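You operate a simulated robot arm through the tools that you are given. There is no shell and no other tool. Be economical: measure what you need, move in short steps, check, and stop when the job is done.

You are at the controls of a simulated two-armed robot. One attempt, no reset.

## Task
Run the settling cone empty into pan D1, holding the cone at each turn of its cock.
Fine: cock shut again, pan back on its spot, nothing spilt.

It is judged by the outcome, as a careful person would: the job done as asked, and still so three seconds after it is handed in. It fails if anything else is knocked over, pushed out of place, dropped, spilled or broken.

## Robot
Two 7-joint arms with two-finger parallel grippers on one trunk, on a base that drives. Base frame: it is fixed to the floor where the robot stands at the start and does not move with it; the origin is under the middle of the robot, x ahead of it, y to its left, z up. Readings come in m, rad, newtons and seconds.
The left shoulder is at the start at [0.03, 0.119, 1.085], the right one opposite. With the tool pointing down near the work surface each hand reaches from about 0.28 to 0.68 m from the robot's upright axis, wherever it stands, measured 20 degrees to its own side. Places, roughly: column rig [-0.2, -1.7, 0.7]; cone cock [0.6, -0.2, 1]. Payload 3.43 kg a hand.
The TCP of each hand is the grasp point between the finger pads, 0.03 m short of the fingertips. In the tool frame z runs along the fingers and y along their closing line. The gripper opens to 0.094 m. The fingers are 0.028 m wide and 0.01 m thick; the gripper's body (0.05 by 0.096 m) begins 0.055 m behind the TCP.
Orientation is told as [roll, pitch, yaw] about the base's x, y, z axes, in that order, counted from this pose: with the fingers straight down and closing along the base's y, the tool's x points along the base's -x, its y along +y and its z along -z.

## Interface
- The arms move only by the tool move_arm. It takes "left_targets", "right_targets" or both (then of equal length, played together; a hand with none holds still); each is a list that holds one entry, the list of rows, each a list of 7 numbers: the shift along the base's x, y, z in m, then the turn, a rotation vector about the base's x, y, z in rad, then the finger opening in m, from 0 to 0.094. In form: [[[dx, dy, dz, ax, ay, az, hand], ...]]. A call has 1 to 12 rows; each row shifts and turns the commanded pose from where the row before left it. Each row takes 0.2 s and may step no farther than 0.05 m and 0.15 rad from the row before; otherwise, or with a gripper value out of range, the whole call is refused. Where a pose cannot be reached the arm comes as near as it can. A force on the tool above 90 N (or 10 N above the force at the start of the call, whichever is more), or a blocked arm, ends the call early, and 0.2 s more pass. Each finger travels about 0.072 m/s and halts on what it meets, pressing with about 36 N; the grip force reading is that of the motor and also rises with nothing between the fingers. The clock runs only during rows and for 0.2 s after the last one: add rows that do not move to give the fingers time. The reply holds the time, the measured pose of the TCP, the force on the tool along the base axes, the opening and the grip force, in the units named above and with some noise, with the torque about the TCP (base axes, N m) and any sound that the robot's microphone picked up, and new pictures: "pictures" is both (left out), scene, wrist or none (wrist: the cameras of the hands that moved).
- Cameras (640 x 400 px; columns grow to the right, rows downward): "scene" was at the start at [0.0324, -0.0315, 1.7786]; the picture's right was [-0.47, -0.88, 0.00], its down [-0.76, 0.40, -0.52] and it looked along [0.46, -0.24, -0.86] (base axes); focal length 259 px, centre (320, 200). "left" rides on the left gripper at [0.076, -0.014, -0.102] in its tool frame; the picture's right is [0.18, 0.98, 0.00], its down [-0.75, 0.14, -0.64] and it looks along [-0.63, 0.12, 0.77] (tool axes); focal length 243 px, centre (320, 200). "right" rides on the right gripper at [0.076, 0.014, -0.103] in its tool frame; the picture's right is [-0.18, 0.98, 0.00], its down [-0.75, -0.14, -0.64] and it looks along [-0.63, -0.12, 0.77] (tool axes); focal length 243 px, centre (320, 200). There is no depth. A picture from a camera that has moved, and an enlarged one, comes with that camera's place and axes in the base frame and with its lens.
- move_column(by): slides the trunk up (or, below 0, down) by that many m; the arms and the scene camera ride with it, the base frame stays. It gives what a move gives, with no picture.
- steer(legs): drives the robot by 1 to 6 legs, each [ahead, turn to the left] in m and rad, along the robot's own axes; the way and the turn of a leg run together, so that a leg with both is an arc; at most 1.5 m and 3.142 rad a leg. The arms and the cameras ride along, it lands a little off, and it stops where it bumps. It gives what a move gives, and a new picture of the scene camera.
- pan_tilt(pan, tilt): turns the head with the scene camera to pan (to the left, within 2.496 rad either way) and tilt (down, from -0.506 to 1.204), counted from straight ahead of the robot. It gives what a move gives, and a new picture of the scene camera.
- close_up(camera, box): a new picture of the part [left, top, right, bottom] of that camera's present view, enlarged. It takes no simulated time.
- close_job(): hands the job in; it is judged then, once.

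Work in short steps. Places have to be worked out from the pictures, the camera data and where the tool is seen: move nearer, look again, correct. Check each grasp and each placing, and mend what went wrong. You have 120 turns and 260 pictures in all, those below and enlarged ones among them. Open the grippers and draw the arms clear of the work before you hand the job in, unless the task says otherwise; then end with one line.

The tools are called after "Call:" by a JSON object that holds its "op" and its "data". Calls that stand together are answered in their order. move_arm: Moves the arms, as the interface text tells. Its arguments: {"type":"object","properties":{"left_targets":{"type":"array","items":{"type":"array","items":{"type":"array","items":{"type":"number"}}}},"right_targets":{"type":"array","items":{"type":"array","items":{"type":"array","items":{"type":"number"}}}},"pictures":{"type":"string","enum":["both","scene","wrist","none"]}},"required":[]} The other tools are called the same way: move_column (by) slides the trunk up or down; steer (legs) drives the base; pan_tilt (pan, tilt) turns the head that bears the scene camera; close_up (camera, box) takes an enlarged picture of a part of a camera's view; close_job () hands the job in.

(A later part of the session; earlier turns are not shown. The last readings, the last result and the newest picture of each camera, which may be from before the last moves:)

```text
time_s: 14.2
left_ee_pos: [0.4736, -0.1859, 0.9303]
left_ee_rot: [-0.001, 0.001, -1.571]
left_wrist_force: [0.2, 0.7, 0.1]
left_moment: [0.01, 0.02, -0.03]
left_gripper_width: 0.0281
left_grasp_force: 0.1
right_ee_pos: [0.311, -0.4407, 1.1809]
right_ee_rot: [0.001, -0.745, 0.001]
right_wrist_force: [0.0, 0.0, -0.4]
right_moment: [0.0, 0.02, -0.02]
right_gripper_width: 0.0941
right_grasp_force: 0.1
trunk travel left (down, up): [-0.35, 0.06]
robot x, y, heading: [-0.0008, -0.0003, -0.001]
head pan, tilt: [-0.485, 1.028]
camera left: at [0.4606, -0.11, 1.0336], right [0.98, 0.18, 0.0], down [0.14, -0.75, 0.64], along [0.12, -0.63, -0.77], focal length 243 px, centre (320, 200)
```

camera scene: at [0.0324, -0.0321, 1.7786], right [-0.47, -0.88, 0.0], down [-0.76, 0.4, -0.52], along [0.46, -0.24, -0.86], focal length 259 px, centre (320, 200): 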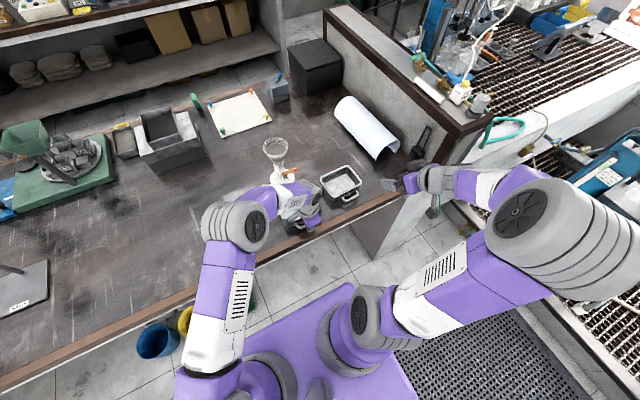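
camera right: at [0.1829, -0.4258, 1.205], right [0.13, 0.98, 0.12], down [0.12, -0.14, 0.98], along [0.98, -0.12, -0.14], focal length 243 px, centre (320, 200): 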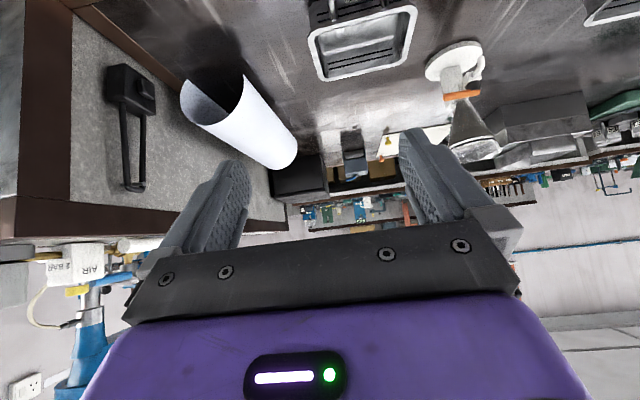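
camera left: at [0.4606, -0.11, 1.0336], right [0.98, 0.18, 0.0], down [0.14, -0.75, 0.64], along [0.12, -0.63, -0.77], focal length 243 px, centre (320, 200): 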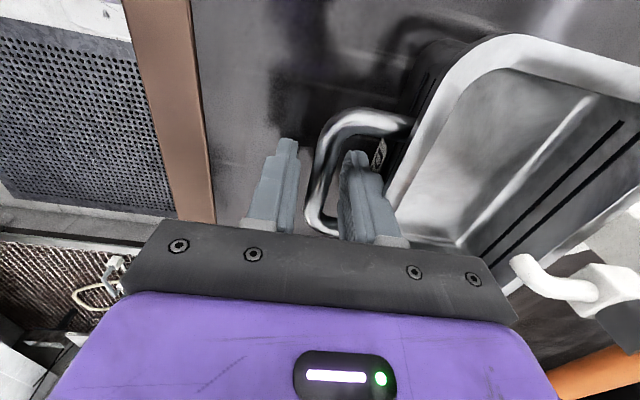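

Released and the pan stays put. Rise straight up, then left, clear of the rig.

Call:
{"op": "move_arm", "data": {"left_targets": [[[0, 0, 0.03, 0, 0, 0, 0.028], [0, 0, 0.04, 0, 0, 0, 0.028], [-0.01, 0.02, 0.04, 0, 0, 0, 0.05], [-0.02, 0.04, 0.02, 0, 0, 0, 0.094], [-0.02, 0.04, 0.02, 0, 0, 0, 0.094], [0, 0.045, 0.01, 0, 0, 0, 0.094], [0, 0.045, 0, 0, 0, 0, 0.094], [0, 0.045, 0, 0, 0, 0, 0.094]]], "pictures": "both"}}

Call:
{"op": "close_up", "data": {"camera": "scene", "box": [230, 125, 350, 225]}}

Call:
{"op": "close_up", "data": {"camera": "right", "box": [380, 0, 540, 160]}}

```text
time_s: 16.0
left_ee_pos: [0.4238, 0.0519, 1.0904]
left_ee_rot: [0.001, 0.0, -1.571]
left_wrist_force: [-0.4, -0.1, 0.2]
left_moment: [-0.01, 0.04, 0.01]
left_gripper_width: 0.0938
left_grasp_force: 0.0
right_ee_pos: [0.3102, -0.4409, 1.1811]
right_ee_rot: [-0.001, -0.744, 0.002]
right_wrist_force: [0.5, -0.1, -0.5]
right_moment: [-0.01, 0.01, 0.0]
right_gripper_width: 0.0944
right_grasp_force: 0.1
trunk travel left (down, up): [-0.35, 0.06]
robot x, y, heading: [0.0016, 0.0025, -0.002]
head pan, tilt: [-0.485, 1.028]
camera scene: at [0.0323, -0.0297, 1.7786], right [-0.47, -0.88, 0.0], down [-0.76, 0.4, -0.52], along [0.46, -0.24, -0.86], focal length 259 px, centre (320, 200)
camera left: at [0.4099, 0.1266, 1.1925], right [0.98, 0.18, 0.0], down [0.14, -0.75, 0.64], along [0.12, -0.63, -0.77], focal length 243 px, centre (320, 200)
```

scene: 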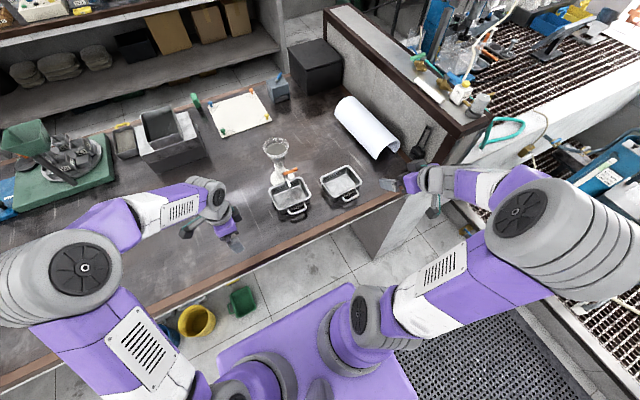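
left: 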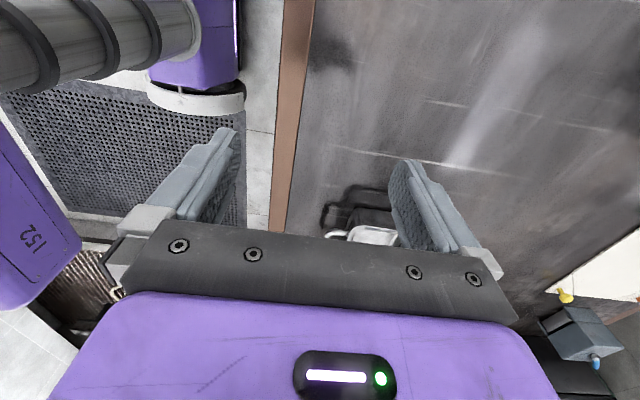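

```text
4.00 times, centred on (290, 175) of scene
camera zoom: at [0.0323, -0.0297, 1.7786], right [-0.47, -0.88, 0.0], down [-0.76, 0.4, -0.52], along [0.46, -0.24, -0.86], focal length 1037 px, centre (440, 300)
```

zoom: 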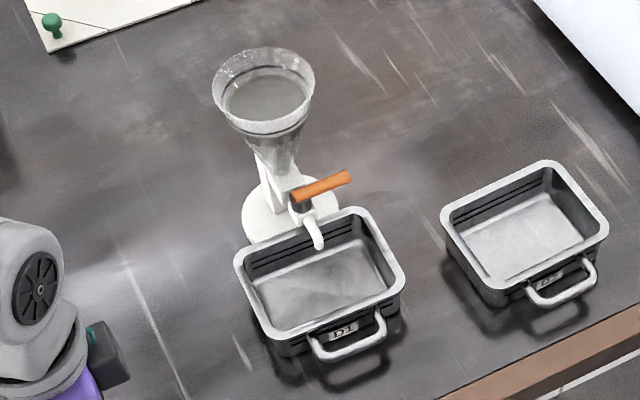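

```text
2.50 times, centred on (460, 80) of right
camera zoom: at [0.1831, -0.4246, 1.2052], right [0.14, 0.98, 0.12], down [0.12, -0.14, 0.98], along [0.98, -0.12, -0.14], focal length 606 px, centre (-30, 500)
```

zoom: 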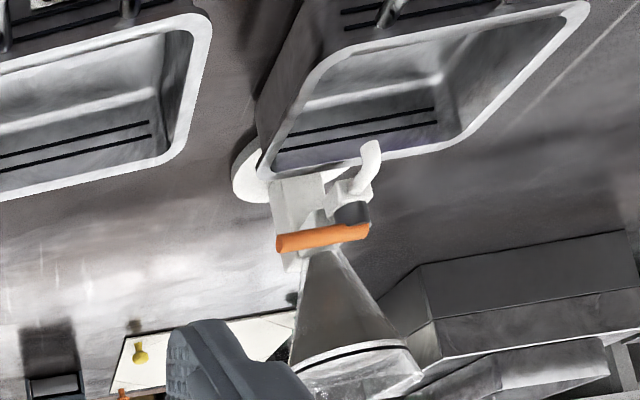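

D1 sits well under the spout. Next the left hand has to hold the cone from the left side, fingers pointing to -y with the camera on top; I turn it by half a turn, moving away from the rig meanwhile.

Call:
{"op": "move_arm", "data": {"left_targets": [[[0, 0.008, 0.005, 0, 0, 0.1428, 0.094], [0, 0.008, 0.005, 0, 0, 0.1428, 0.094], [0, 0.008, 0.005, 0, 0, 0.1428, 0.094], [0, 0.008, 0.005, 0, 0, 0.1428, 0.094], [0, 0.008, 0.005, 0, 0, 0.1428, 0.094], [0, 0.008, 0.005, 0, 0, 0.1428, 0.094], [0, 0.008, 0.005, 0, 0, 0.1428, 0.094], [0, 0.008, 0.005, 0, 0, 0.1428, 0.094], [0, 0.008, 0.005, 0, 0, 0.1428, 0.094], [0, 0.008, 0.005, 0, 0, 0.1428, 0.094], [0, 0.008, 0.005, 0, 0, 0.1428, 0.094]]], "pictures": "none"}}

Call:
{"op": "move_arm", "data": {"left_targets": [[[0.005, 0.008, 0.005, 0, 0, 0.1428, 0.094], [0.005, 0.008, 0.005, 0, 0, 0.1428, 0.094], [0.005, 0.008, 0.005, 0, 0, 0.1428, 0.094], [0.005, 0.008, 0.005, 0, 0, 0.1428, 0.094], [0.005, 0.008, 0.005, 0, 0, 0.1428, 0.094], [0.005, 0.008, 0.005, 0, 0, 0.1428, 0.094], [0.005, 0, 0.005, 0, 0, 0.1428, 0.094], [0.005, 0, 0.005, 0, 0, 0.1428, 0.094], [0.005, 0, 0, 0, 0, 0.1428, 0.094], [0.005, 0, 0, 0, 0, 0.1428, 0.094], [0.005, 0, 0, 0, 0, 0.1428, 0.094]]], "pictures": "both"}}

```text
time_s: 18.4
left_ee_pos: [0.4234, 0.1377, 1.1465]
left_ee_rot: [-0.001, 0.0, 0.003]
left_wrist_force: [-0.2, 0.3, 0.8]
left_moment: [0.01, -0.01, 0.02]
left_gripper_width: 0.094
left_grasp_force: 0.1
right_ee_pos: [0.3092, -0.442, 1.1818]
right_ee_rot: [-0.001, -0.745, -0.001]
right_wrist_force: [0.2, 0.2, 0.0]
right_moment: [-0.03, -0.01, -0.04]
right_gripper_width: 0.0942
right_grasp_force: 0.2
trunk travel left (down, up): [-0.35, 0.06]
robot x, y, heading: [-0.0028, -0.0005, 0.0]
head pan, tilt: [-0.485, 1.028]
```

```text
time_s: 20.8
left_ee_pos: [0.4789, 0.1861, 1.1859]
left_ee_rot: [-0.001, 0.001, 1.573]
left_wrist_force: [-0.3, 0.0, 0.2]
left_moment: [0.02, -0.01, -0.02]
left_gripper_width: 0.0943
left_grasp_force: 0.2
right_ee_pos: [0.3106, -0.4417, 1.18]
right_ee_rot: [0.0, -0.745, 0.0]
right_wrist_force: [0.6, -0.5, 0.0]
right_moment: [0.0, 0.01, -0.01]
right_gripper_width: 0.0939
right_grasp_force: 0.2
trunk travel left (down, up): [-0.35, 0.06]
robot x, y, heading: [0.0013, -0.0017, -0.001]
head pan, tilt: [-0.485, 1.028]
camera scene: at [0.0326, -0.0316, 1.7786], right [-0.47, -0.88, 0.0], down [-0.76, 0.4, -0.52], along [0.46, -0.24, -0.86], focal length 259 px, centre (320, 200)
camera left: at [0.4949, 0.1084, 1.2892], right [-0.98, -0.19, 0.0], down [-0.14, 0.75, 0.64], along [-0.12, 0.63, -0.77], focal length 243 px, centre (320, 200)
```

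scene: 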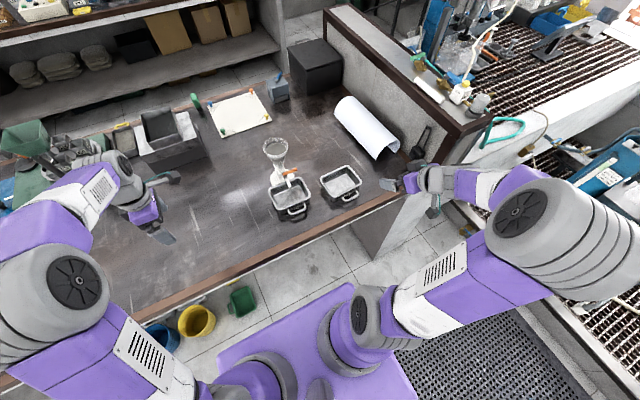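
left: 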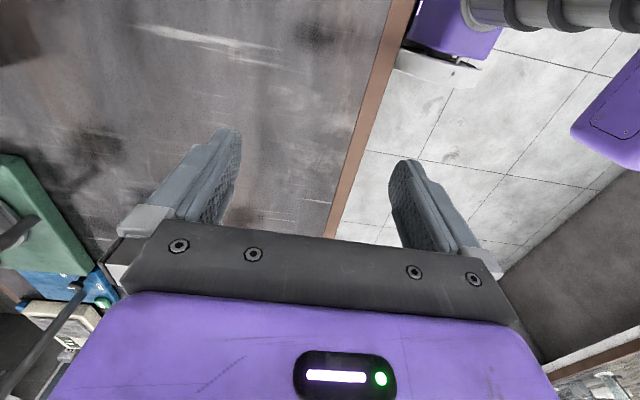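

Reached. Now I tilt the left hand to point at the cone from the left (about 69° up from vertical), moving x towards the cone's column.

Call:
{"op": "move_arm", "data": {"left_targets": [[[0.02, -0.005, 0, -0.149, 0, 0, 0.094], [0.02, -0.005, 0, -0.149, 0, 0, 0.094], [0.02, -0.005, 0, -0.149, 0, 0, 0.094], [0.02, -0.005, -0.01, -0.149, 0, 0, 0.094], [0.02, -0.005, -0.01, -0.149, 0, 0, 0.094], [0.02, -0.005, -0.01, -0.149, 0, 0, 0.094], [0.02, -0.005, -0.01, -0.149, 0, 0, 0.094], [0.02, -0.005, -0.01, -0.149, 0, 0, 0.094]]], "pictures": "both"}}

```text
time_s: 22.6
left_ee_pos: [0.6321, 0.1445, 1.1332]
left_ee_rot: [0.004, 1.196, 1.572]
left_wrist_force: [-0.1, 0.3, 0.5]
left_moment: [0.04, -0.03, -0.01]
left_gripper_width: 0.0941
left_grasp_force: 0.1
left hand out of reach, approached as far as the arm can: row 8
right_ee_pos: [0.3091, -0.4415, 1.1802]
right_ee_rot: [-0.001, -0.746, -0.002]
right_wrist_force: [0.8, 0.5, 0.8]
right_moment: [0.0, 0.03, 0.01]
right_gripper_width: 0.0941
right_grasp_force: 0.1
trunk travel left (down, up): [-0.35, 0.06]
robot x, y, heading: [-0.0011, -0.0003, 0.001]
head pan, tilt: [-0.485, 1.028]
camera scene: at [0.0334, -0.0313, 1.7786], right [-0.47, -0.88, 0.0], down [-0.76, 0.4, -0.52], along [0.46, -0.24, -0.86], focal length 259 px, centre (320, 200)
camera left: at [0.647, 0.2108, 1.2432], right [-0.98, -0.07, 0.17], down [-0.14, 0.87, -0.47], along [-0.12, -0.48, -0.87], focal length 243 px, centre (320, 200)
```

scene: 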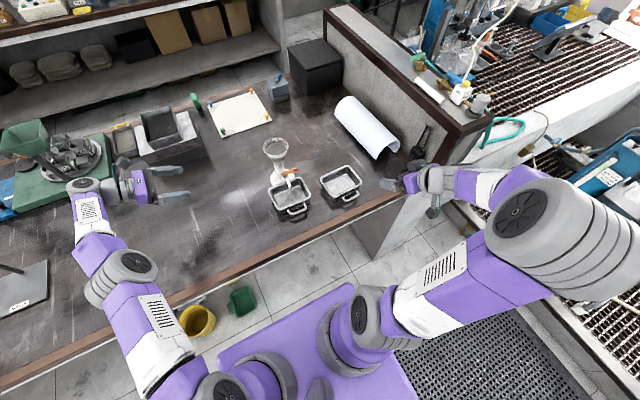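
left: 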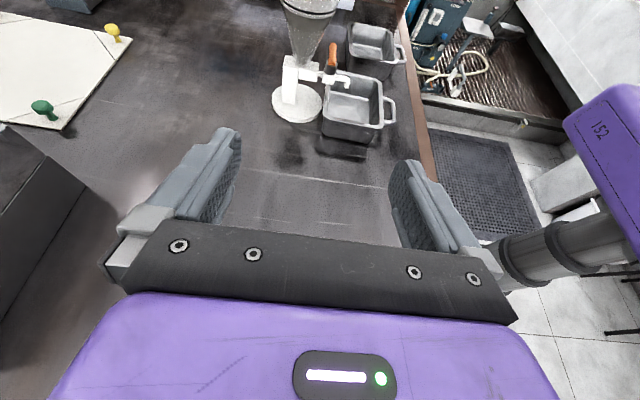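

Excellent side view of the rig now. I zoom in on it.

Call:
{"op": "close_up", "data": {"camera": "left", "box": [250, 0, 410, 140]}}

```text
2.86 times, centred on (330, 70) of left
camera zoom: at [0.647, 0.2108, 1.2432], right [-0.98, -0.07, 0.17], down [-0.14, 0.87, -0.47], along [-0.12, -0.48, -0.87], focal length 693 px, centre (291, 571)
```

zoom: 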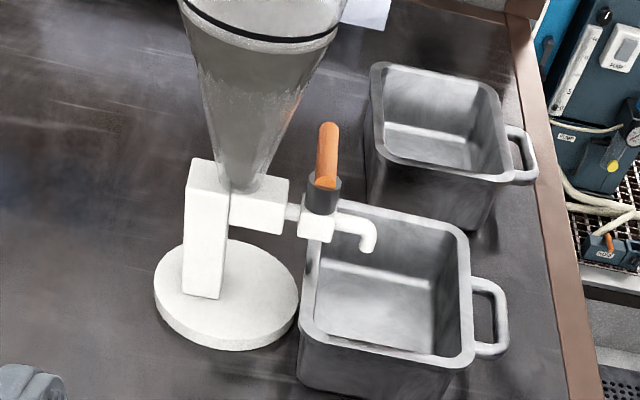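

Clear picture: a column about 2.6 cm wide at x≈0.676, y≈-0.186, z 0.90–1.0, with the block for the glass starting about 0.965. I will hold it by that column; first I approach to y -0.03 and see if the arm reaches.

Call:
{"op": "move_arm", "data": {"left_targets": [[[0.007, -0.029, -0.03, 0, 0, 0, 0.07], [0.007, -0.029, -0.03, 0, 0, 0, 0.06], [0.007, -0.029, -0.03, 0, 0, 0, 0.06], [0.007, -0.029, -0.03, 0, 0, 0, 0.06], [0.007, -0.029, -0.03, 0, 0, 0, 0.06], [0.007, -0.029, -0.025, 0, 0, 0, 0.06]]], "pictures": "both"}}

Call:
{"op": "close_up", "data": {"camera": "left", "box": [200, 0, 440, 200]}}

```text
time_s: 24.0
left_ee_pos: [0.6246, -0.0227, 0.97]
left_ee_rot: [-0.004, 1.191, 1.57]
left_wrist_force: [0.5, -0.9, -0.1]
left_moment: [-0.01, -0.01, 0.04]
left_gripper_width: 0.0597
left_grasp_force: 0.0
left hand out of reach, approached as far as the arm can: row 2, 3, 4, 5, 6
right_ee_pos: [0.3098, -0.4407, 1.1809]
right_ee_rot: [0.0, -0.746, 0.001]
right_wrist_force: [-0.5, 0.9, 0.2]
right_moment: [0.0, 0.0, 0.01]
right_gripper_width: 0.0942
right_grasp_force: 0.1
trunk travel left (down, up): [-0.35, 0.06]
robot x, y, heading: [0.0019, 0.001, 0.002]
head pan, tilt: [-0.485, 1.028]
camera scene: at [0.0325, -0.0327, 1.7786], right [-0.47, -0.88, 0.0], down [-0.76, 0.4, -0.52], along [0.46, -0.24, -0.86], focal length 259 px, centre (320, 200)
camera left: at [0.64, 0.0435, 1.0794], right [-0.98, -0.07, 0.17], down [-0.14, 0.88, -0.46], along [-0.12, -0.48, -0.87], focal length 243 px, centre (320, 200)
```

scene: 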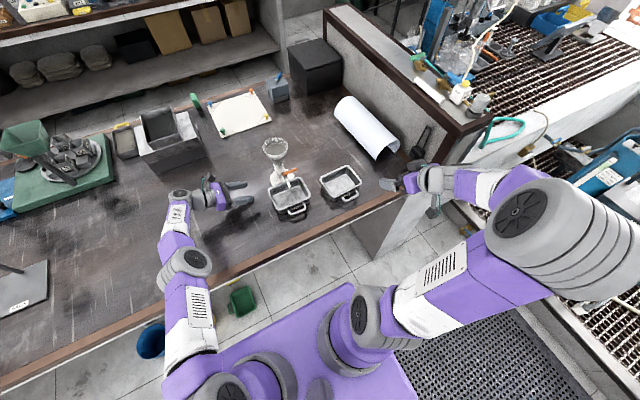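
left: 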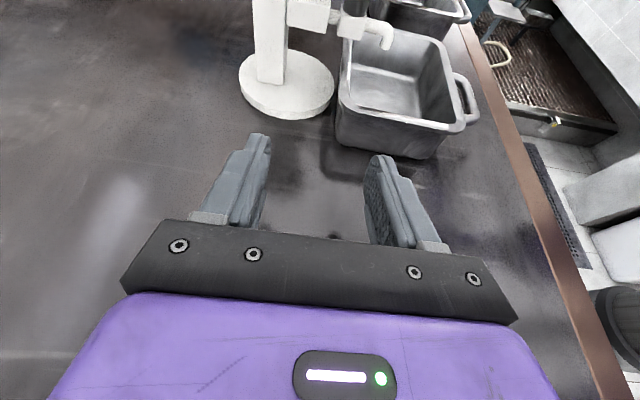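

```text
2.00 times, centred on (320, 100) of left
camera zoom: at [0.64, 0.0435, 1.0794], right [-0.98, -0.07, 0.17], down [-0.14, 0.88, -0.46], along [-0.12, -0.48, -0.87], focal length 485 px, centre (320, 400)
```

zoom: 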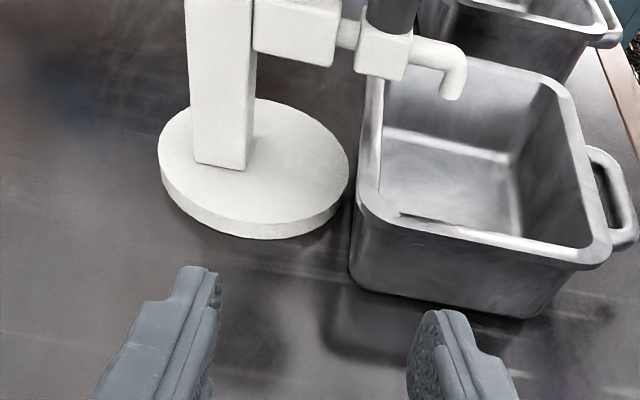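

The arm falls about 5 cm short in x. The base front is well clear of the bench, so I back the left hand off a little and drive 7 cm ahead.

Call:
{"op": "move_arm", "data": {"left_targets": [[[-0.03, 0.03, 0.01, 0, 0, 0, 0.06], [-0.03, 0.03, 0.01, 0, 0, 0, 0.06]]], "pictures": "none"}}

Call:
{"op": "steer", "data": {"legs": [[0.07, 0]]}}

```text
time_s: 24.6
left_ee_pos: [0.5631, 0.0377, 0.9901]
left_ee_rot: [-0.009, 1.192, 1.563]
left_wrist_force: [0.9, 0.0, 0.3]
left_moment: [0.02, 0.02, -0.02]
left_gripper_width: 0.0599
left_grasp_force: 0.1
right_ee_pos: [0.3094, -0.4417, 1.1802]
right_ee_rot: [0.0, -0.744, 0.001]
right_wrist_force: [-0.1, -0.1, -0.1]
right_moment: [-0.01, 0.01, 0.03]
right_gripper_width: 0.094
right_grasp_force: 0.0
trunk travel left (down, up): [-0.35, 0.06]
robot x, y, heading: [-0.001, 0.001, 0.0]
head pan, tilt: [-0.485, 1.028]
```

```text
time_s: 25.6
left_ee_pos: [0.6342, 0.0369, 0.9899]
left_ee_rot: [0.001, 1.193, 1.571]
left_wrist_force: [0.4, 0.0, -0.3]
left_moment: [-0.02, 0.0, 0.01]
left_gripper_width: 0.0597
left_grasp_force: 0.1
right_ee_pos: [0.3804, -0.4421, 1.1804]
right_ee_rot: [0.001, -0.743, 0.001]
right_wrist_force: [1.5, 0.0, -0.1]
right_moment: [-0.03, 0.01, 0.02]
right_gripper_width: 0.094
right_grasp_force: 0.1
trunk travel left (down, up): [-0.35, 0.06]
robot x, y, heading: [0.0715, 0.0005, -0.007]
head pan, tilt: [-0.485, 1.028]
camera scene: at [0.1036, -0.0315, 1.7786], right [-0.47, -0.88, 0.0], down [-0.76, 0.4, -0.52], along [0.46, -0.24, -0.86], focal length 259 px, centre (320, 200)
```

scene: 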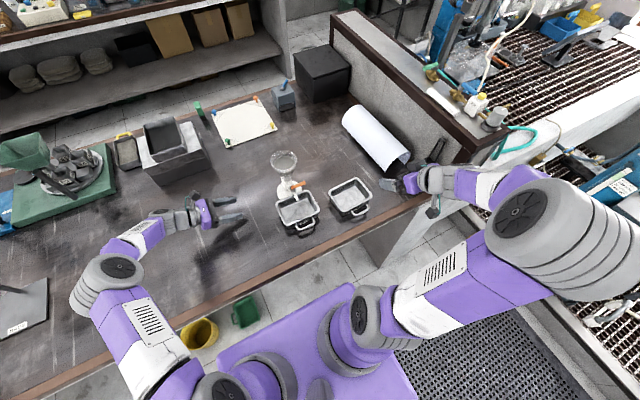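

Robot moved 7 cm cleanly. Approach again: to (0.676, -0.06, 0.955).

Call:
{"op": "move_arm", "data": {"left_targets": [[[0.014, -0.015, -0.01, 0, 0, 0, 0.06], [0.014, -0.025, -0.01, 0, 0, 0, 0.06], [0.014, -0.025, -0.01, 0, 0, 0, 0.055], [0, -0.03, -0.005, 0, 0, 0, 0.05], [0, 0, 0, 0, 0, 0, 0.05]]], "pictures": "wrist"}}

Call:
{"op": "close_up", "data": {"camera": "left", "box": [180, 0, 440, 200]}}

```text
time_s: 26.8
left_ee_pos: [0.6744, -0.0561, 0.9534]
left_ee_rot: [0.0, 1.192, 1.57]
left_wrist_force: [-0.2, 0.8, -0.1]
left_moment: [-0.04, -0.01, -0.01]
left_gripper_width: 0.0501
left_grasp_force: 0.1
right_ee_pos: [0.3796, -0.4403, 1.18]
right_ee_rot: [0.0, -0.746, 0.0]
right_wrist_force: [-0.4, 0.6, -0.9]
right_moment: [0.03, -0.01, 0.0]
right_gripper_width: 0.0939
right_grasp_force: 0.1
trunk travel left (down, up): [-0.35, 0.06]
robot x, y, heading: [0.0714, 0.0022, 0.001]
head pan, tilt: [-0.485, 1.028]
camera left: at [0.6899, 0.0093, 1.0632], right [-0.98, -0.07, 0.17], down [-0.14, 0.87, -0.46], along [-0.12, -0.48, -0.87], focal length 243 px, centre (320, 200)
```

left: 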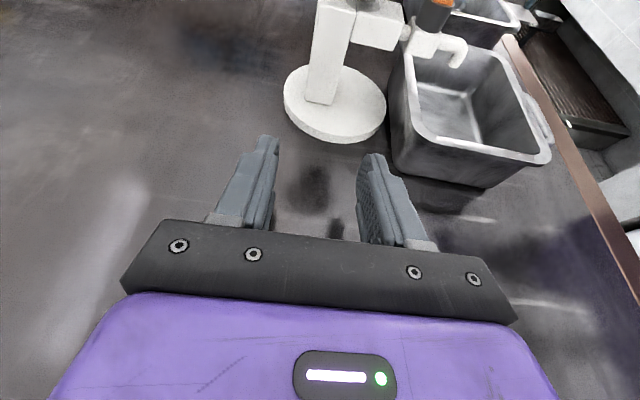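

```text
2.00 times, centred on (310, 100) of left
camera zoom: at [0.6899, 0.0093, 1.0632], right [-0.98, -0.07, 0.17], down [-0.14, 0.87, -0.46], along [-0.12, -0.48, -0.87], focal length 485 px, centre (340, 400)
```

zoom: 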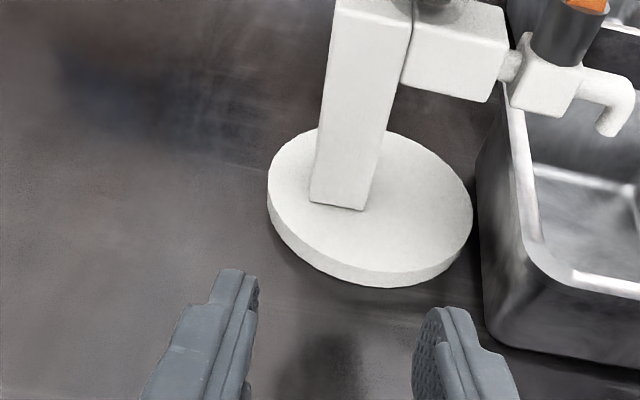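

Column is centred at x≈0.676 and its near face is at y≈-0.187, well lined up between the fingers. I advance 9 cm and lower 1.8 cm, then look.

Call:
{"op": "move_arm", "data": {"left_targets": [[[0, -0.025, -0.008, 0, 0, 0, 0.05], [0, -0.025, -0.006, 0, 0, 0, 0.05], [0.001, -0.02, -0.004, 0, 0, 0, 0.05], [0, -0.02, 0, 0, 0, 0, 0.05]]], "pictures": "wrist"}}

Call:
{"op": "close_up", "data": {"camera": "left", "box": [180, 0, 500, 220]}}

```text
time_s: 27.8
left_ee_pos: [0.6707, -0.1454, 0.9379]
left_ee_rot: [-0.001, 1.192, 1.571]
left_wrist_force: [0.0, 0.7, 0.9]
left_moment: [-0.05, 0.01, -0.03]
left_gripper_width: 0.0501
left_grasp_force: 0.1
left hand out of reach, approached as far as the arm can: row 3, 4
right_ee_pos: [0.3786, -0.4418, 1.1813]
right_ee_rot: [0.0, -0.746, 0.001]
right_wrist_force: [0.4, 0.0, -0.3]
right_moment: [0.0, -0.01, 0.03]
right_gripper_width: 0.0939
right_grasp_force: 0.1
trunk travel left (down, up): [-0.35, 0.06]
robot x, y, heading: [0.0707, -0.001, 0.001]
head pan, tilt: [-0.485, 1.028]
camera left: at [0.6843, -0.0805, 1.0475], right [-0.98, -0.07, 0.17], down [-0.14, 0.88, -0.46], along [-0.12, -0.48, -0.87], focal length 243 px, centre (320, 200)
```

left: 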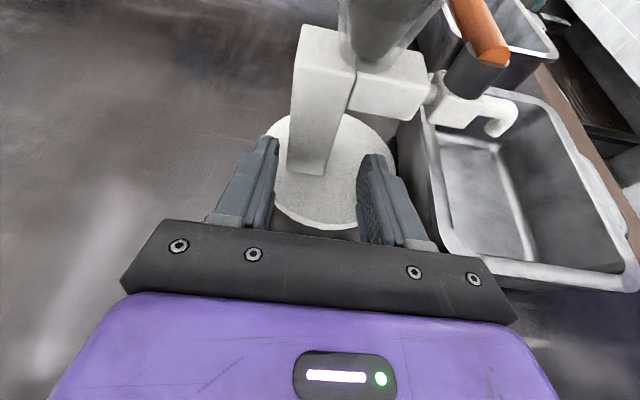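

```text
1.82 times, centred on (340, 110) of left
camera zoom: at [0.6843, -0.0805, 1.0475], right [-0.98, -0.07, 0.17], down [-0.14, 0.88, -0.46], along [-0.12, -0.48, -0.87], focal length 441 px, centre (284, 364)
```

zoom: 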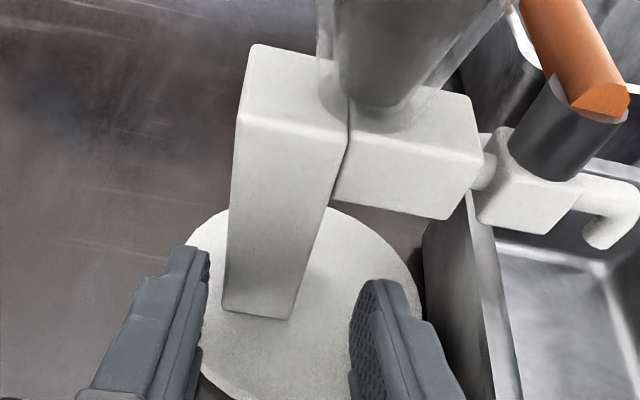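

Alignment is good but reach is short again. I withdraw 5 cm, drive 5 cm more ahead, then approach again.

Call:
{"op": "move_arm", "data": {"left_targets": [[[-0.01, 0.03, 0.004, 0, 0, 0, 0.05], [-0.02, 0.03, 0.01, 0, 0, 0, 0.05], [-0.025, 0.01, 0.005, 0, 0, 0, 0.05]]], "pictures": "none"}}

Call:
{"op": "steer", "data": {"legs": [[0.05, 0]]}}

```text
time_s: 28.6
left_ee_pos: [0.6752, -0.0848, 0.9349]
left_ee_rot: [-0.001, 1.194, 1.569]
left_wrist_force: [-0.7, -0.2, 0.4]
left_moment: [0.0, 0.01, 0.02]
left_gripper_width: 0.05
left_grasp_force: 0.0
left hand out of reach, approached as far as the arm can: row 1, 2, 3
right_ee_pos: [0.3794, -0.4411, 1.1804]
right_ee_rot: [0.0, -0.744, 0.001]
right_wrist_force: [0.1, -0.2, 0.9]
right_moment: [0.03, 0.0, -0.01]
right_gripper_width: 0.0937
right_grasp_force: 0.1
trunk travel left (down, up): [-0.35, 0.06]
robot x, y, heading: [0.0706, -0.0011, 0.0]
head pan, tilt: [-0.485, 1.028]
```

```text
time_s: 29.6
left_ee_pos: [0.7264, -0.083, 0.9345]
left_ee_rot: [0.004, 1.192, 1.573]
left_wrist_force: [0.2, 0.3, -0.6]
left_moment: [-0.04, 0.01, -0.03]
left_gripper_width: 0.0501
left_grasp_force: 0.1
right_ee_pos: [0.4316, -0.4422, 1.18]
right_ee_rot: [0.0, -0.744, 0.0]
right_wrist_force: [0.9, 0.1, 0.0]
right_moment: [0.02, 0.01, 0.02]
right_gripper_width: 0.094
right_grasp_force: 0.0
trunk travel left (down, up): [-0.35, 0.06]
robot x, y, heading: [0.12, 0.0035, 0.002]
head pan, tilt: [-0.485, 1.028]
camera scene: at [0.1543, -0.0315, 1.7786], right [-0.47, -0.88, 0.0], down [-0.76, 0.4, -0.52], along [0.46, -0.24, -0.86], focal length 259 px, centre (320, 200)
```

scene: 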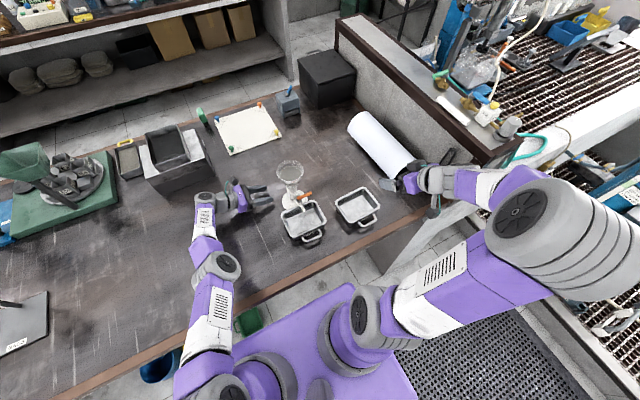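

Now I bring x back to 0.676 before going in, checking that the commanded and measured poses agree.

Call:
{"op": "move_arm", "data": {"left_targets": [[[-0.025, 0, 0.002, 0, 0, 0, 0.05], [-0.025, 0, 0.002, 0, 0, 0, 0.05], [0, 0, 0, 0, 0, 0, 0.05]]], "pictures": "wrist"}}

```text
time_s: 30.4
left_ee_pos: [0.7197, -0.0873, 0.9235]
left_ee_rot: [-0.008, 1.196, 1.566]
left_wrist_force: [-0.3, 5.6, 14.9]
left_moment: [-0.21, 0.42, -0.17]
left_gripper_width: 0.0496
left_grasp_force: 0.1
left hand out of reach, approached as far as the arm can: row 1, 2
right_ee_pos: [0.4294, -0.441, 1.1819]
right_ee_rot: [-0.002, -0.749, 0.001]
right_wrist_force: [0.8, 0.2, 0.1]
right_moment: [-0.01, 0.01, -0.01]
right_gripper_width: 0.0939
right_grasp_force: 0.1
trunk travel left (down, up): [-0.35, 0.06]
robot x, y, heading: [0.1189, 0.0018, -0.0]
head pan, tilt: [-0.485, 1.028]
camera left: at [0.7349, -0.0205, 1.0333], right [-0.98, -0.07, 0.17], down [-0.14, 0.87, -0.47], along [-0.12, -0.48, -0.87], focal length 243 px, centre (320, 200)
```

left: 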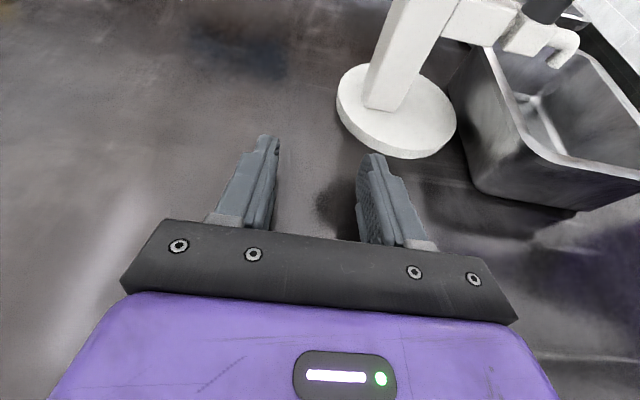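

The hand drifted low and touches the bench. I raise it and see if the pose becomes reachable.

Call:
{"op": "move_arm", "data": {"left_targets": [[[0, 0, 0.03, 0, 0, 0, 0.05], [0, 0, 0.03, 0, 0, 0, 0.05], [0, 0, 0, 0, 0, 0, 0.05]]], "pictures": "scene"}}

```text
time_s: 31.1
left_ee_pos: [0.7382, -0.09, 0.9738]
left_ee_rot: [0.005, 1.191, 1.571]
left_wrist_force: [0.1, -0.4, -0.1]
left_moment: [-0.04, 0.0, 0.0]
left_gripper_width: 0.0498
left_grasp_force: 0.1
left hand out of reach, approached as far as the arm can: row 1, 2
right_ee_pos: [0.4312, -0.4415, 1.1797]
right_ee_rot: [0.0, -0.744, -0.001]
right_wrist_force: [-0.4, -0.3, -0.2]
right_moment: [0.02, -0.01, -0.02]
right_gripper_width: 0.0941
right_grasp_force: 0.1
trunk travel left (down, up): [-0.35, 0.06]
robot x, y, heading: [0.119, 0.0004, -0.001]
head pan, tilt: [-0.485, 1.028]
camera scene: at [0.1528, -0.0317, 1.7786], right [-0.47, -0.88, 0.0], down [-0.76, 0.4, -0.52], along [0.46, -0.24, -0.86], focal length 259 px, centre (320, 200)
```

scene: 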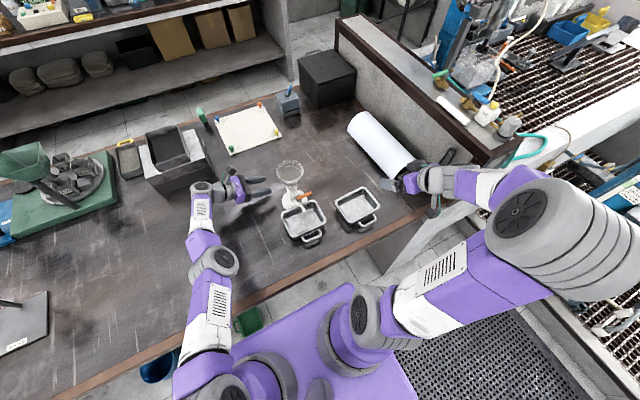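

The wrist seems to be at a limit with the hand so flat. A steeper tilt (about 45°) still clears the glass and fits under the block, so I reduce the tilt and check.

Call:
{"op": "move_arm", "data": {"left_targets": [[[0, 0.01, 0.01, 0.13, 0, 0, 0.05], [0, 0.01, 0.01, 0.13, 0, 0, 0.05], [0, 0, 0, 0.13, 0, 0, 0.05], [0, 0, 0, 0, 0, 0, 0.05]]], "pictures": "wrist"}}

```text
time_s: 32.1
left_ee_pos: [0.7536, -0.0719, 0.9904]
left_ee_rot: [0.003, 0.802, 1.572]
left_wrist_force: [-0.6, 0.5, -1.3]
left_moment: [0.02, 0.03, 0.03]
left_gripper_width: 0.0502
left_grasp_force: 0.1
left hand out of reach, approached as far as the arm can: row 1, 2
right_ee_pos: [0.4308, -0.4412, 1.1805]
right_ee_rot: [0.001, -0.745, 0.003]
right_wrist_force: [-0.2, 0.4, 0.4]
right_moment: [0.0, 0.02, 0.02]
right_gripper_width: 0.094
right_grasp_force: 0.0
trunk travel left (down, up): [-0.35, 0.06]
robot x, y, heading: [0.122, 0.0045, -0.0]
head pan, tilt: [-0.485, 1.028]
camera left: at [0.7701, -0.0529, 1.1178], right [-0.98, -0.13, 0.13], down [-0.14, 0.99, -0.09], along [-0.12, -0.11, -0.99], focal length 243 px, centre (320, 200)
```

left: 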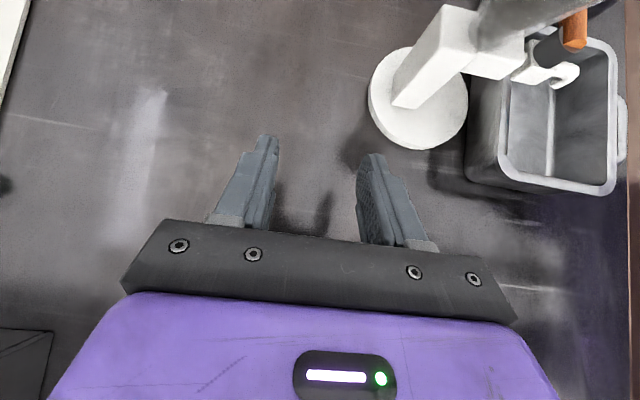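

Now the pose is reachable, and the command and the reading should agree. I bring x back to 0.68.

Call:
{"op": "move_arm", "data": {"left_targets": [[[-0.025, 0, 0, 0, 0, 0, 0.05], [-0.025, 0, 0, 0, 0, 0, 0.05], [-0.025, 0, 0, 0, 0, 0, 0.05], [0, 0, 0, 0, 0, 0, 0.05]]], "pictures": "wrist"}}

```text
time_s: 33.1
left_ee_pos: [0.7514, -0.0855, 0.98]
left_ee_rot: [0.002, 0.804, 1.57]
left_wrist_force: [-0.5, 0.6, -0.1]
left_moment: [0.0, 0.0, 0.0]
left_gripper_width: 0.05
left_grasp_force: 0.0
left hand out of reach, approached as far as the arm can: row 1, 2, 3
right_ee_pos: [0.4315, -0.4409, 1.1802]
right_ee_rot: [0.001, -0.745, 0.003]
right_wrist_force: [-0.8, 0.1, 1.2]
right_moment: [0.01, -0.03, 0.04]
right_gripper_width: 0.0942
right_grasp_force: 0.1
trunk travel left (down, up): [-0.35, 0.06]
robot x, y, heading: [0.1191, -0.0017, 0.006]
head pan, tilt: [-0.485, 1.028]
camera left: at [0.7659, -0.0657, 1.1066], right [-0.98, -0.13, 0.13], down [-0.14, 0.99, -0.1], along [-0.12, -0.11, -0.99], focal length 243 px, centre (320, 200)
```

left: 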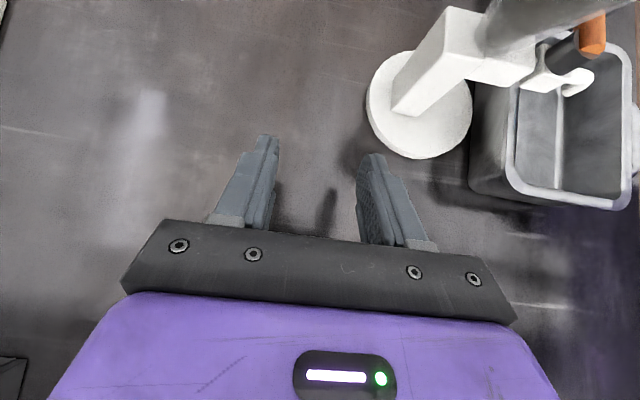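

With the hand square to the robot's flank the wrist is at a limit. The glass itself is round, so I can hold it from a diagonal (30° off) with the hand nearly flat at z≈1.045; I raise, yaw and re-tilt to a standoff there.

Call:
{"op": "move_arm", "data": {"left_targets": [[[-0.005, 0.01, 0.03, 0, 0, 0.131, 0.09], [-0.015, 0.01, 0.03, 0, 0, 0.131, 0.09], [-0.02, 0.01, 0.02, 0, 0, 0.131, 0.09], [-0.02, 0.005, 0.02, 0, 0, 0.131, 0.09], [-0.02, 0, 0, -0.1, -0.058, 0, 0.09], [-0.02, 0, 0, -0.1, -0.058, 0, 0.09], [-0.02, 0, 0, -0.1, -0.058, 0, 0.09], [-0.02, 0, 0, -0.09, -0.05, 0, 0.09], [0, 0, 0, 0, 0, 0, 0.09]]], "pictures": "both"}}

```text
time_s: 35.1
left_ee_pos: [0.8499, -0.0932, 1.0563]
left_ee_rot: [0.006, 1.254, 2.098]
left_wrist_force: [0.1, 0.8, -0.6]
left_moment: [0.01, -0.01, -0.04]
left_gripper_width: 0.0898
left_grasp_force: 0.1
left hand out of reach, approached as far as the arm can: row 1, 2, 3, 4, 5, 6, 7, 8
right_ee_pos: [0.4297, -0.441, 1.1811]
right_ee_rot: [0.001, -0.746, 0.001]
right_wrist_force: [-0.1, -0.3, 0.0]
right_moment: [0.01, 0.01, -0.01]
right_gripper_width: 0.0941
right_grasp_force: 0.0
trunk travel left (down, up): [-0.35, 0.06]
robot x, y, heading: [0.1219, 0.002, 0.002]
head pan, tilt: [-0.485, 1.028]
camera scene: at [0.1524, -0.0315, 1.7786], right [-0.47, -0.88, 0.0], down [-0.76, 0.4, -0.52], along [0.46, -0.24, -0.86], focal length 259 px, centre (320, 200)
camera left: at [0.8268, -0.023, 1.1622], right [-0.82, -0.54, 0.18], down [-0.55, 0.66, -0.52], along [0.16, -0.52, -0.84], focal length 243 px, centre (320, 200)
```

scene: 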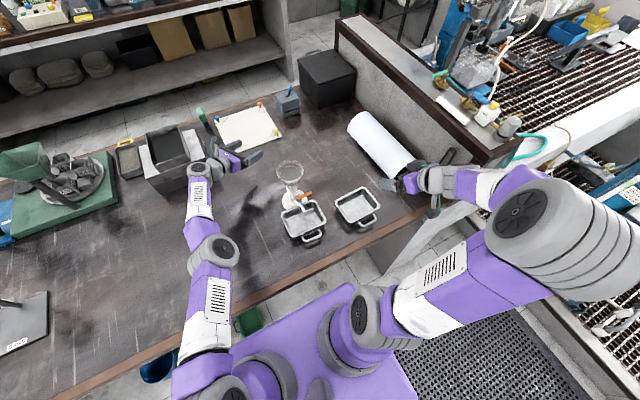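
left: 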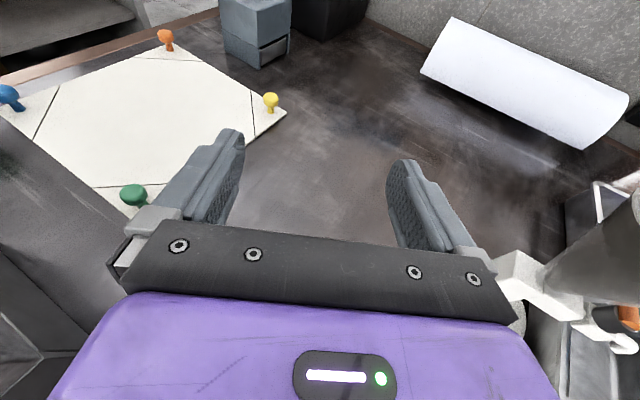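

The elbow is stretched straight and stuck there. I go back towards an easy pose (fingers down, nearer me and higher) to bend the elbow again.

Call:
{"op": "move_arm", "data": {"left_targets": [[[-0.01, 0.02, 0.03, 0.1, 0.058, 0, 0.09], [-0.01, 0.02, 0.03, 0.1, 0.058, 0, 0.09], [-0.02, 0.02, 0.03, 0.1, 0.058, 0, 0.09], [-0.03, 0.02, 0.02, 0.1, 0.058, 0, 0.09], [-0.03, 0.02, 0.02, 0.1, 0.058, 0, 0.09], [-0.03, 0.02, 0.02, 0.1, 0.058, 0, 0.09], [-0.03, 0.02, 0.01, 0.1, 0.058, 0, 0.09], [-0.03, 0.02, 0.01, 0.1, 0.058, 0, 0.09], [-0.03, 0.02, 0, 0.1, 0.058, 0, 0.09], [-0.03, 0, 0, 0.1, 0.058, 0, 0.09], [0, 0, 0, 0, 0, 0, 0.09]]], "pictures": "scene"}}

```text
time_s: 37.5
left_ee_pos: [0.7326, 0.0725, 1.2536]
left_ee_rot: [0.002, 0.094, 2.098]
left_wrist_force: [0.0, 0.0, 0.1]
left_moment: [0.01, 0.03, -0.05]
left_gripper_width: 0.0903
left_grasp_force: 0.1
left hand out of reach, approached as far as the arm can: row 1, 2, 3, 4, 5, 6, 7, 8, 9, 10
right_ee_pos: [0.4303, -0.44, 1.1814]
right_ee_rot: [0.0, -0.744, 0.003]
right_wrist_force: [0.4, -0.7, -0.3]
right_moment: [0.02, 0.0, -0.03]
right_gripper_width: 0.0942
right_grasp_force: 0.0
trunk travel left (down, up): [-0.35, 0.06]
robot x, y, heading: [0.1215, -0.0023, 0.003]
head pan, tilt: [-0.485, 1.028]
camera scene: at [0.1528, -0.0306, 1.7786], right [-0.47, -0.89, 0.0], down [-0.76, 0.4, -0.52], along [0.46, -0.24, -0.86], focal length 259 px, centre (320, 200)
```

scene: 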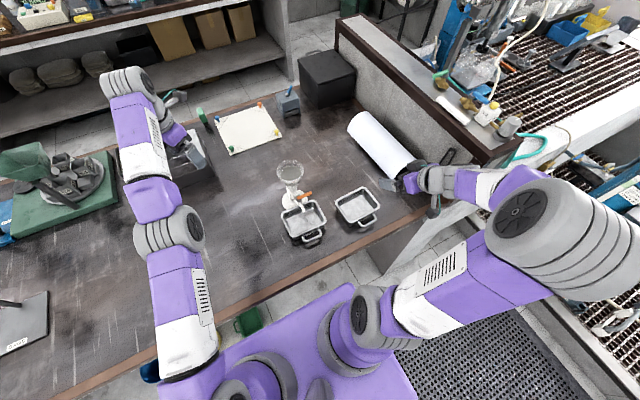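

Nearly fingers-down again, elbow still straight. I pull it back towards me.

Call:
{"op": "move_arm", "data": {"left_targets": [[[-0.04, 0.01, 0, 0, 0, -0.13, 0.09], [-0.04, 0.01, 0, 0, 0, -0.13, 0.09], [-0.04, 0.01, 0, 0, 0, -0.13, 0.09], [-0.04, 0.01, 0, 0, 0, -0.13, 0.09], [-0.04, 0.01, 0, 0, 0, -0.13, 0.09], [-0.02, 0, 0, 0, 0, -0.13, 0.09], [0, 0, 0, 0, 0, -0.13, 0.09], [0, 0, 0, 0, 0, -0.13, 0.09], [0, 0, 0, 0, 0, 0, 0.09]]], "pictures": "scene"}}

```text
time_s: 39.5
left_ee_pos: [0.6932, 0.0972, 1.3097]
left_ee_rot: [0.001, 0.095, 1.055]
left_wrist_force: [0.7, 0.0, 0.0]
left_moment: [0.01, 0.0, 0.01]
left_gripper_width: 0.0901
left_grasp_force: 0.2
left hand out of reach, approached as far as the arm can: row 1, 2, 3, 4, 5, 6
right_ee_pos: [0.4287, -0.441, 1.181]
right_ee_rot: [-0.001, -0.745, 0.002]
right_wrist_force: [0.9, 0.2, 0.7]
right_moment: [0.0, -0.01, 0.03]
right_gripper_width: 0.0944
right_grasp_force: 0.0
trunk travel left (down, up): [-0.35, 0.06]
robot x, y, heading: [0.1173, -0.0005, 0.002]
head pan, tilt: [-0.485, 1.028]
camera scene: at [0.1522, -0.0309, 1.7786], right [-0.47, -0.89, 0.0], down [-0.76, 0.4, -0.52], along [0.46, -0.24, -0.86], focal length 259 px, centre (320, 200)
```

scene: 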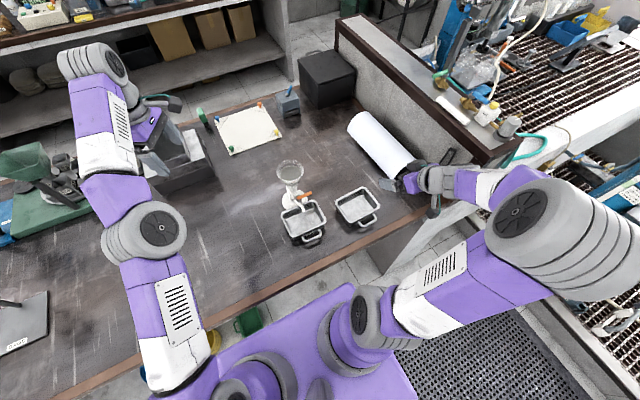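

The elbow seems pressed against its straight limit. I stretch slightly outward first to free it, then pull in and down towards the shoulder.

Call:
{"op": "move_arm", "data": {"left_targets": [[[0.03, 0, 0.025, 0, 0, -0.1, 0.09], [0.02, 0, 0.02, 0, 0, -0.1, 0.09], [0, 0, 0, 0, 0, -0.1, 0.09], [-0.02, 0, -0.03, 0, 0, -0.1, 0.09], [-0.02, 0, -0.04, 0, 0, -0.1, 0.09], [-0.02, 0, -0.04, 0, 0, -0.1, 0.09], [-0.02, 0, -0.04, 0, 0, -0.1, 0.09], [-0.02, 0, -0.04, 0, 0, -0.1, 0.09], [-0.02, 0, -0.04, 0, 0, -0.1, 0.09], [0, 0, 0, 0, 0, 0, 0.09]]], "pictures": "scene"}}

```text
time_s: 41.8
left_ee_pos: [0.5637, 0.0907, 1.0903]
left_ee_rot: [0.0, 0.096, 0.157]
left_wrist_force: [0.4, 0.3, -1.3]
left_moment: [0.0, -0.02, -0.03]
left_gripper_width: 0.0901
left_grasp_force: 0.0
left hand out of reach, approached as far as the arm can: row 1, 2
right_ee_pos: [0.4298, -0.4409, 1.18]
right_ee_rot: [0.0, -0.745, -0.001]
right_wrist_force: [-0.4, 0.2, 0.4]
right_moment: [0.0, -0.01, -0.01]
right_gripper_width: 0.0942
right_grasp_force: 0.0
trunk travel left (down, up): [-0.35, 0.06]
robot x, y, heading: [0.1195, -0.0004, 0.001]
head pan, tilt: [-0.485, 1.028]
camera scene: at [0.1526, -0.0316, 1.7786], right [-0.47, -0.88, 0.0], down [-0.76, 0.4, -0.52], along [0.46, -0.24, -0.86], focal length 259 px, centre (320, 200)
```

scene: 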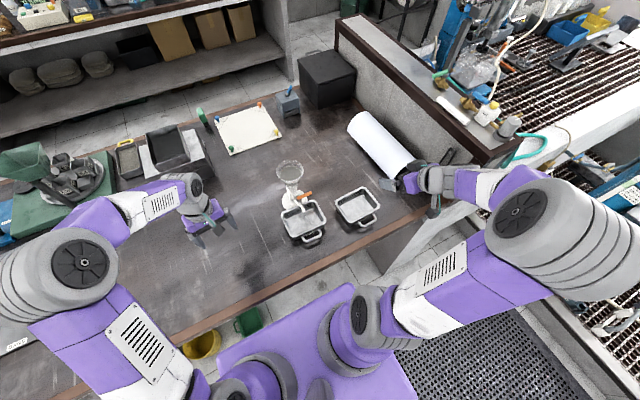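

The elbow is bent and out to the left now. I yaw to face -y again here, staying close.

Call:
{"op": "move_arm", "data": {"left_targets": [[[0, -0.006, 0.005, 0, 0, 0.1414, 0.06], [0, -0.006, 0.005, 0, 0, 0.1414, 0.06], [0, -0.006, 0.005, 0, 0, 0.1414, 0.06], [0, -0.006, 0.005, 0, 0, 0.1414, 0.06], [0, -0.006, 0, 0, 0, 0.1414, 0.06], [0, -0.006, 0, 0, 0, 0.1414, 0.06], [0, 0, 0, 0, 0, 0.1414, 0.06], [0, 0, 0, 0, 0, 0.1414, 0.06], [0, 0, 0, 0, 0, 0.1414, 0.06], [0, 0, 0, 0, 0, 0.1414, 0.06]]], "pictures": "scene"}}

```text
time_s: 44.0
left_ee_pos: [0.5643, 0.0541, 1.1088]
left_ee_rot: [0.004, 0.096, 1.571]
left_wrist_force: [0.0, 0.1, -0.3]
left_moment: [0.02, -0.03, -0.02]
left_gripper_width: 0.0601
left_grasp_force: 0.1
right_ee_pos: [0.4305, -0.441, 1.1795]
right_ee_rot: [0.0, -0.746, 0.0]
right_wrist_force: [0.5, -0.4, 0.0]
right_moment: [-0.02, 0.01, 0.01]
right_gripper_width: 0.094
right_grasp_force: 0.2
trunk travel left (down, up): [-0.35, 0.06]
robot x, y, heading: [0.1198, 0.0021, 0.003]
head pan, tilt: [-0.485, 1.028]
camera scene: at [0.1524, -0.0317, 1.7786], right [-0.47, -0.88, 0.0], down [-0.76, 0.4, -0.52], along [0.46, -0.24, -0.86], focal length 259 px, centre (320, 200)
```

scene: 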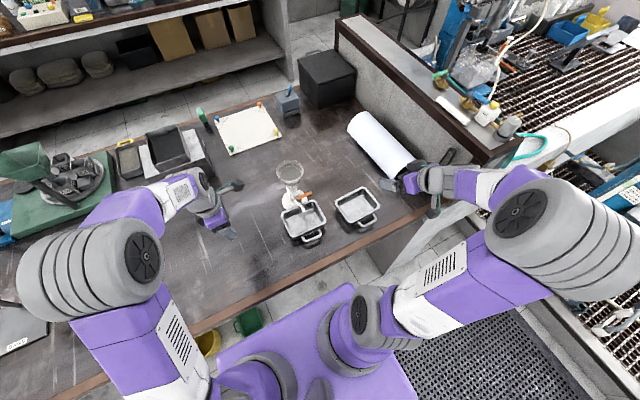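

Reached without strain. Now tilt to about 48° while moving to (0.676, -0.055, 1.01).

Call:
{"op": "move_arm", "data": {"left_targets": [[[0.019, -0.018, -0.016, -0.125, 0, 0, 0.05], [0.019, -0.018, -0.016, -0.125, 0, 0, 0.05], [0.019, -0.018, -0.016, -0.125, 0, 0, 0.05], [0.019, -0.018, -0.016, -0.125, 0, 0, 0.05], [0.018, -0.018, -0.016, -0.125, 0, 0, 0.05], [0.018, -0.018, -0.016, -0.125, 0, 0, 0.05], [0, 0, 0, 0, 0, 0, 0.05]]], "pictures": "both"}}

```text
time_s: 45.5
left_ee_pos: [0.6757, -0.0551, 1.0151]
left_ee_rot: [0.0, 0.849, 1.569]
left_wrist_force: [0.4, -0.1, 0.3]
left_moment: [0.02, 0.01, 0.01]
left_gripper_width: 0.05
left_grasp_force: 0.1
right_ee_pos: [0.429, -0.4412, 1.1801]
right_ee_rot: [-0.001, -0.745, 0.0]
right_wrist_force: [0.3, 0.8, 0.0]
right_moment: [0.0, 0.01, 0.03]
right_gripper_width: 0.094
right_grasp_force: 0.1
trunk travel left (down, up): [-0.35, 0.06]
robot x, y, heading: [0.1239, -0.0001, 0.002]
head pan, tilt: [-0.485, 1.028]
camera scene: at [0.1516, -0.0315, 1.7787], right [-0.47, -0.88, 0.0], down [-0.76, 0.4, -0.52], along [0.46, -0.24, -0.86], focal length 259 px, centre (320, 200)
camera left: at [0.6913, -0.0302, 1.1415], right [-0.98, -0.12, 0.14], down [-0.14, 0.98, -0.14], along [-0.12, -0.16, -0.98], focal length 243 px, centre (320, 200)
```

scene: 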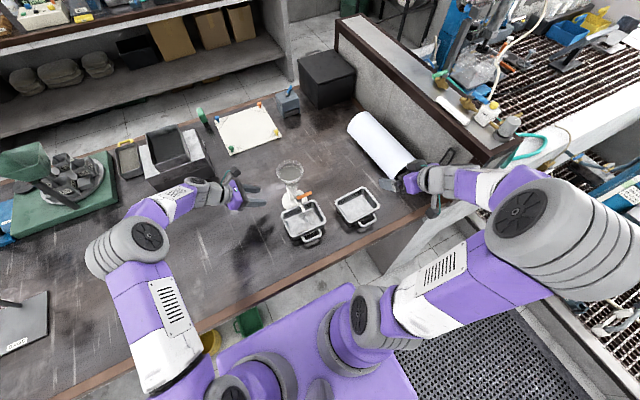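
left: 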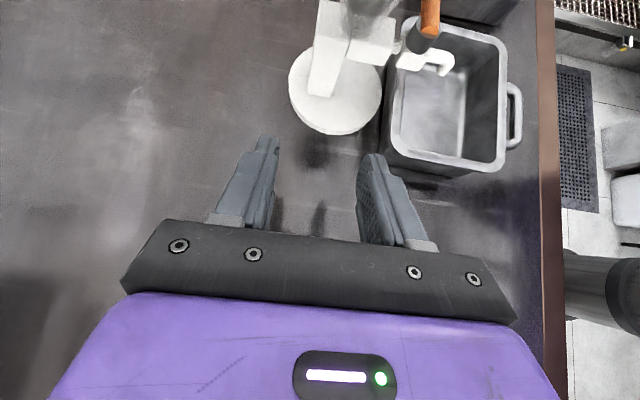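

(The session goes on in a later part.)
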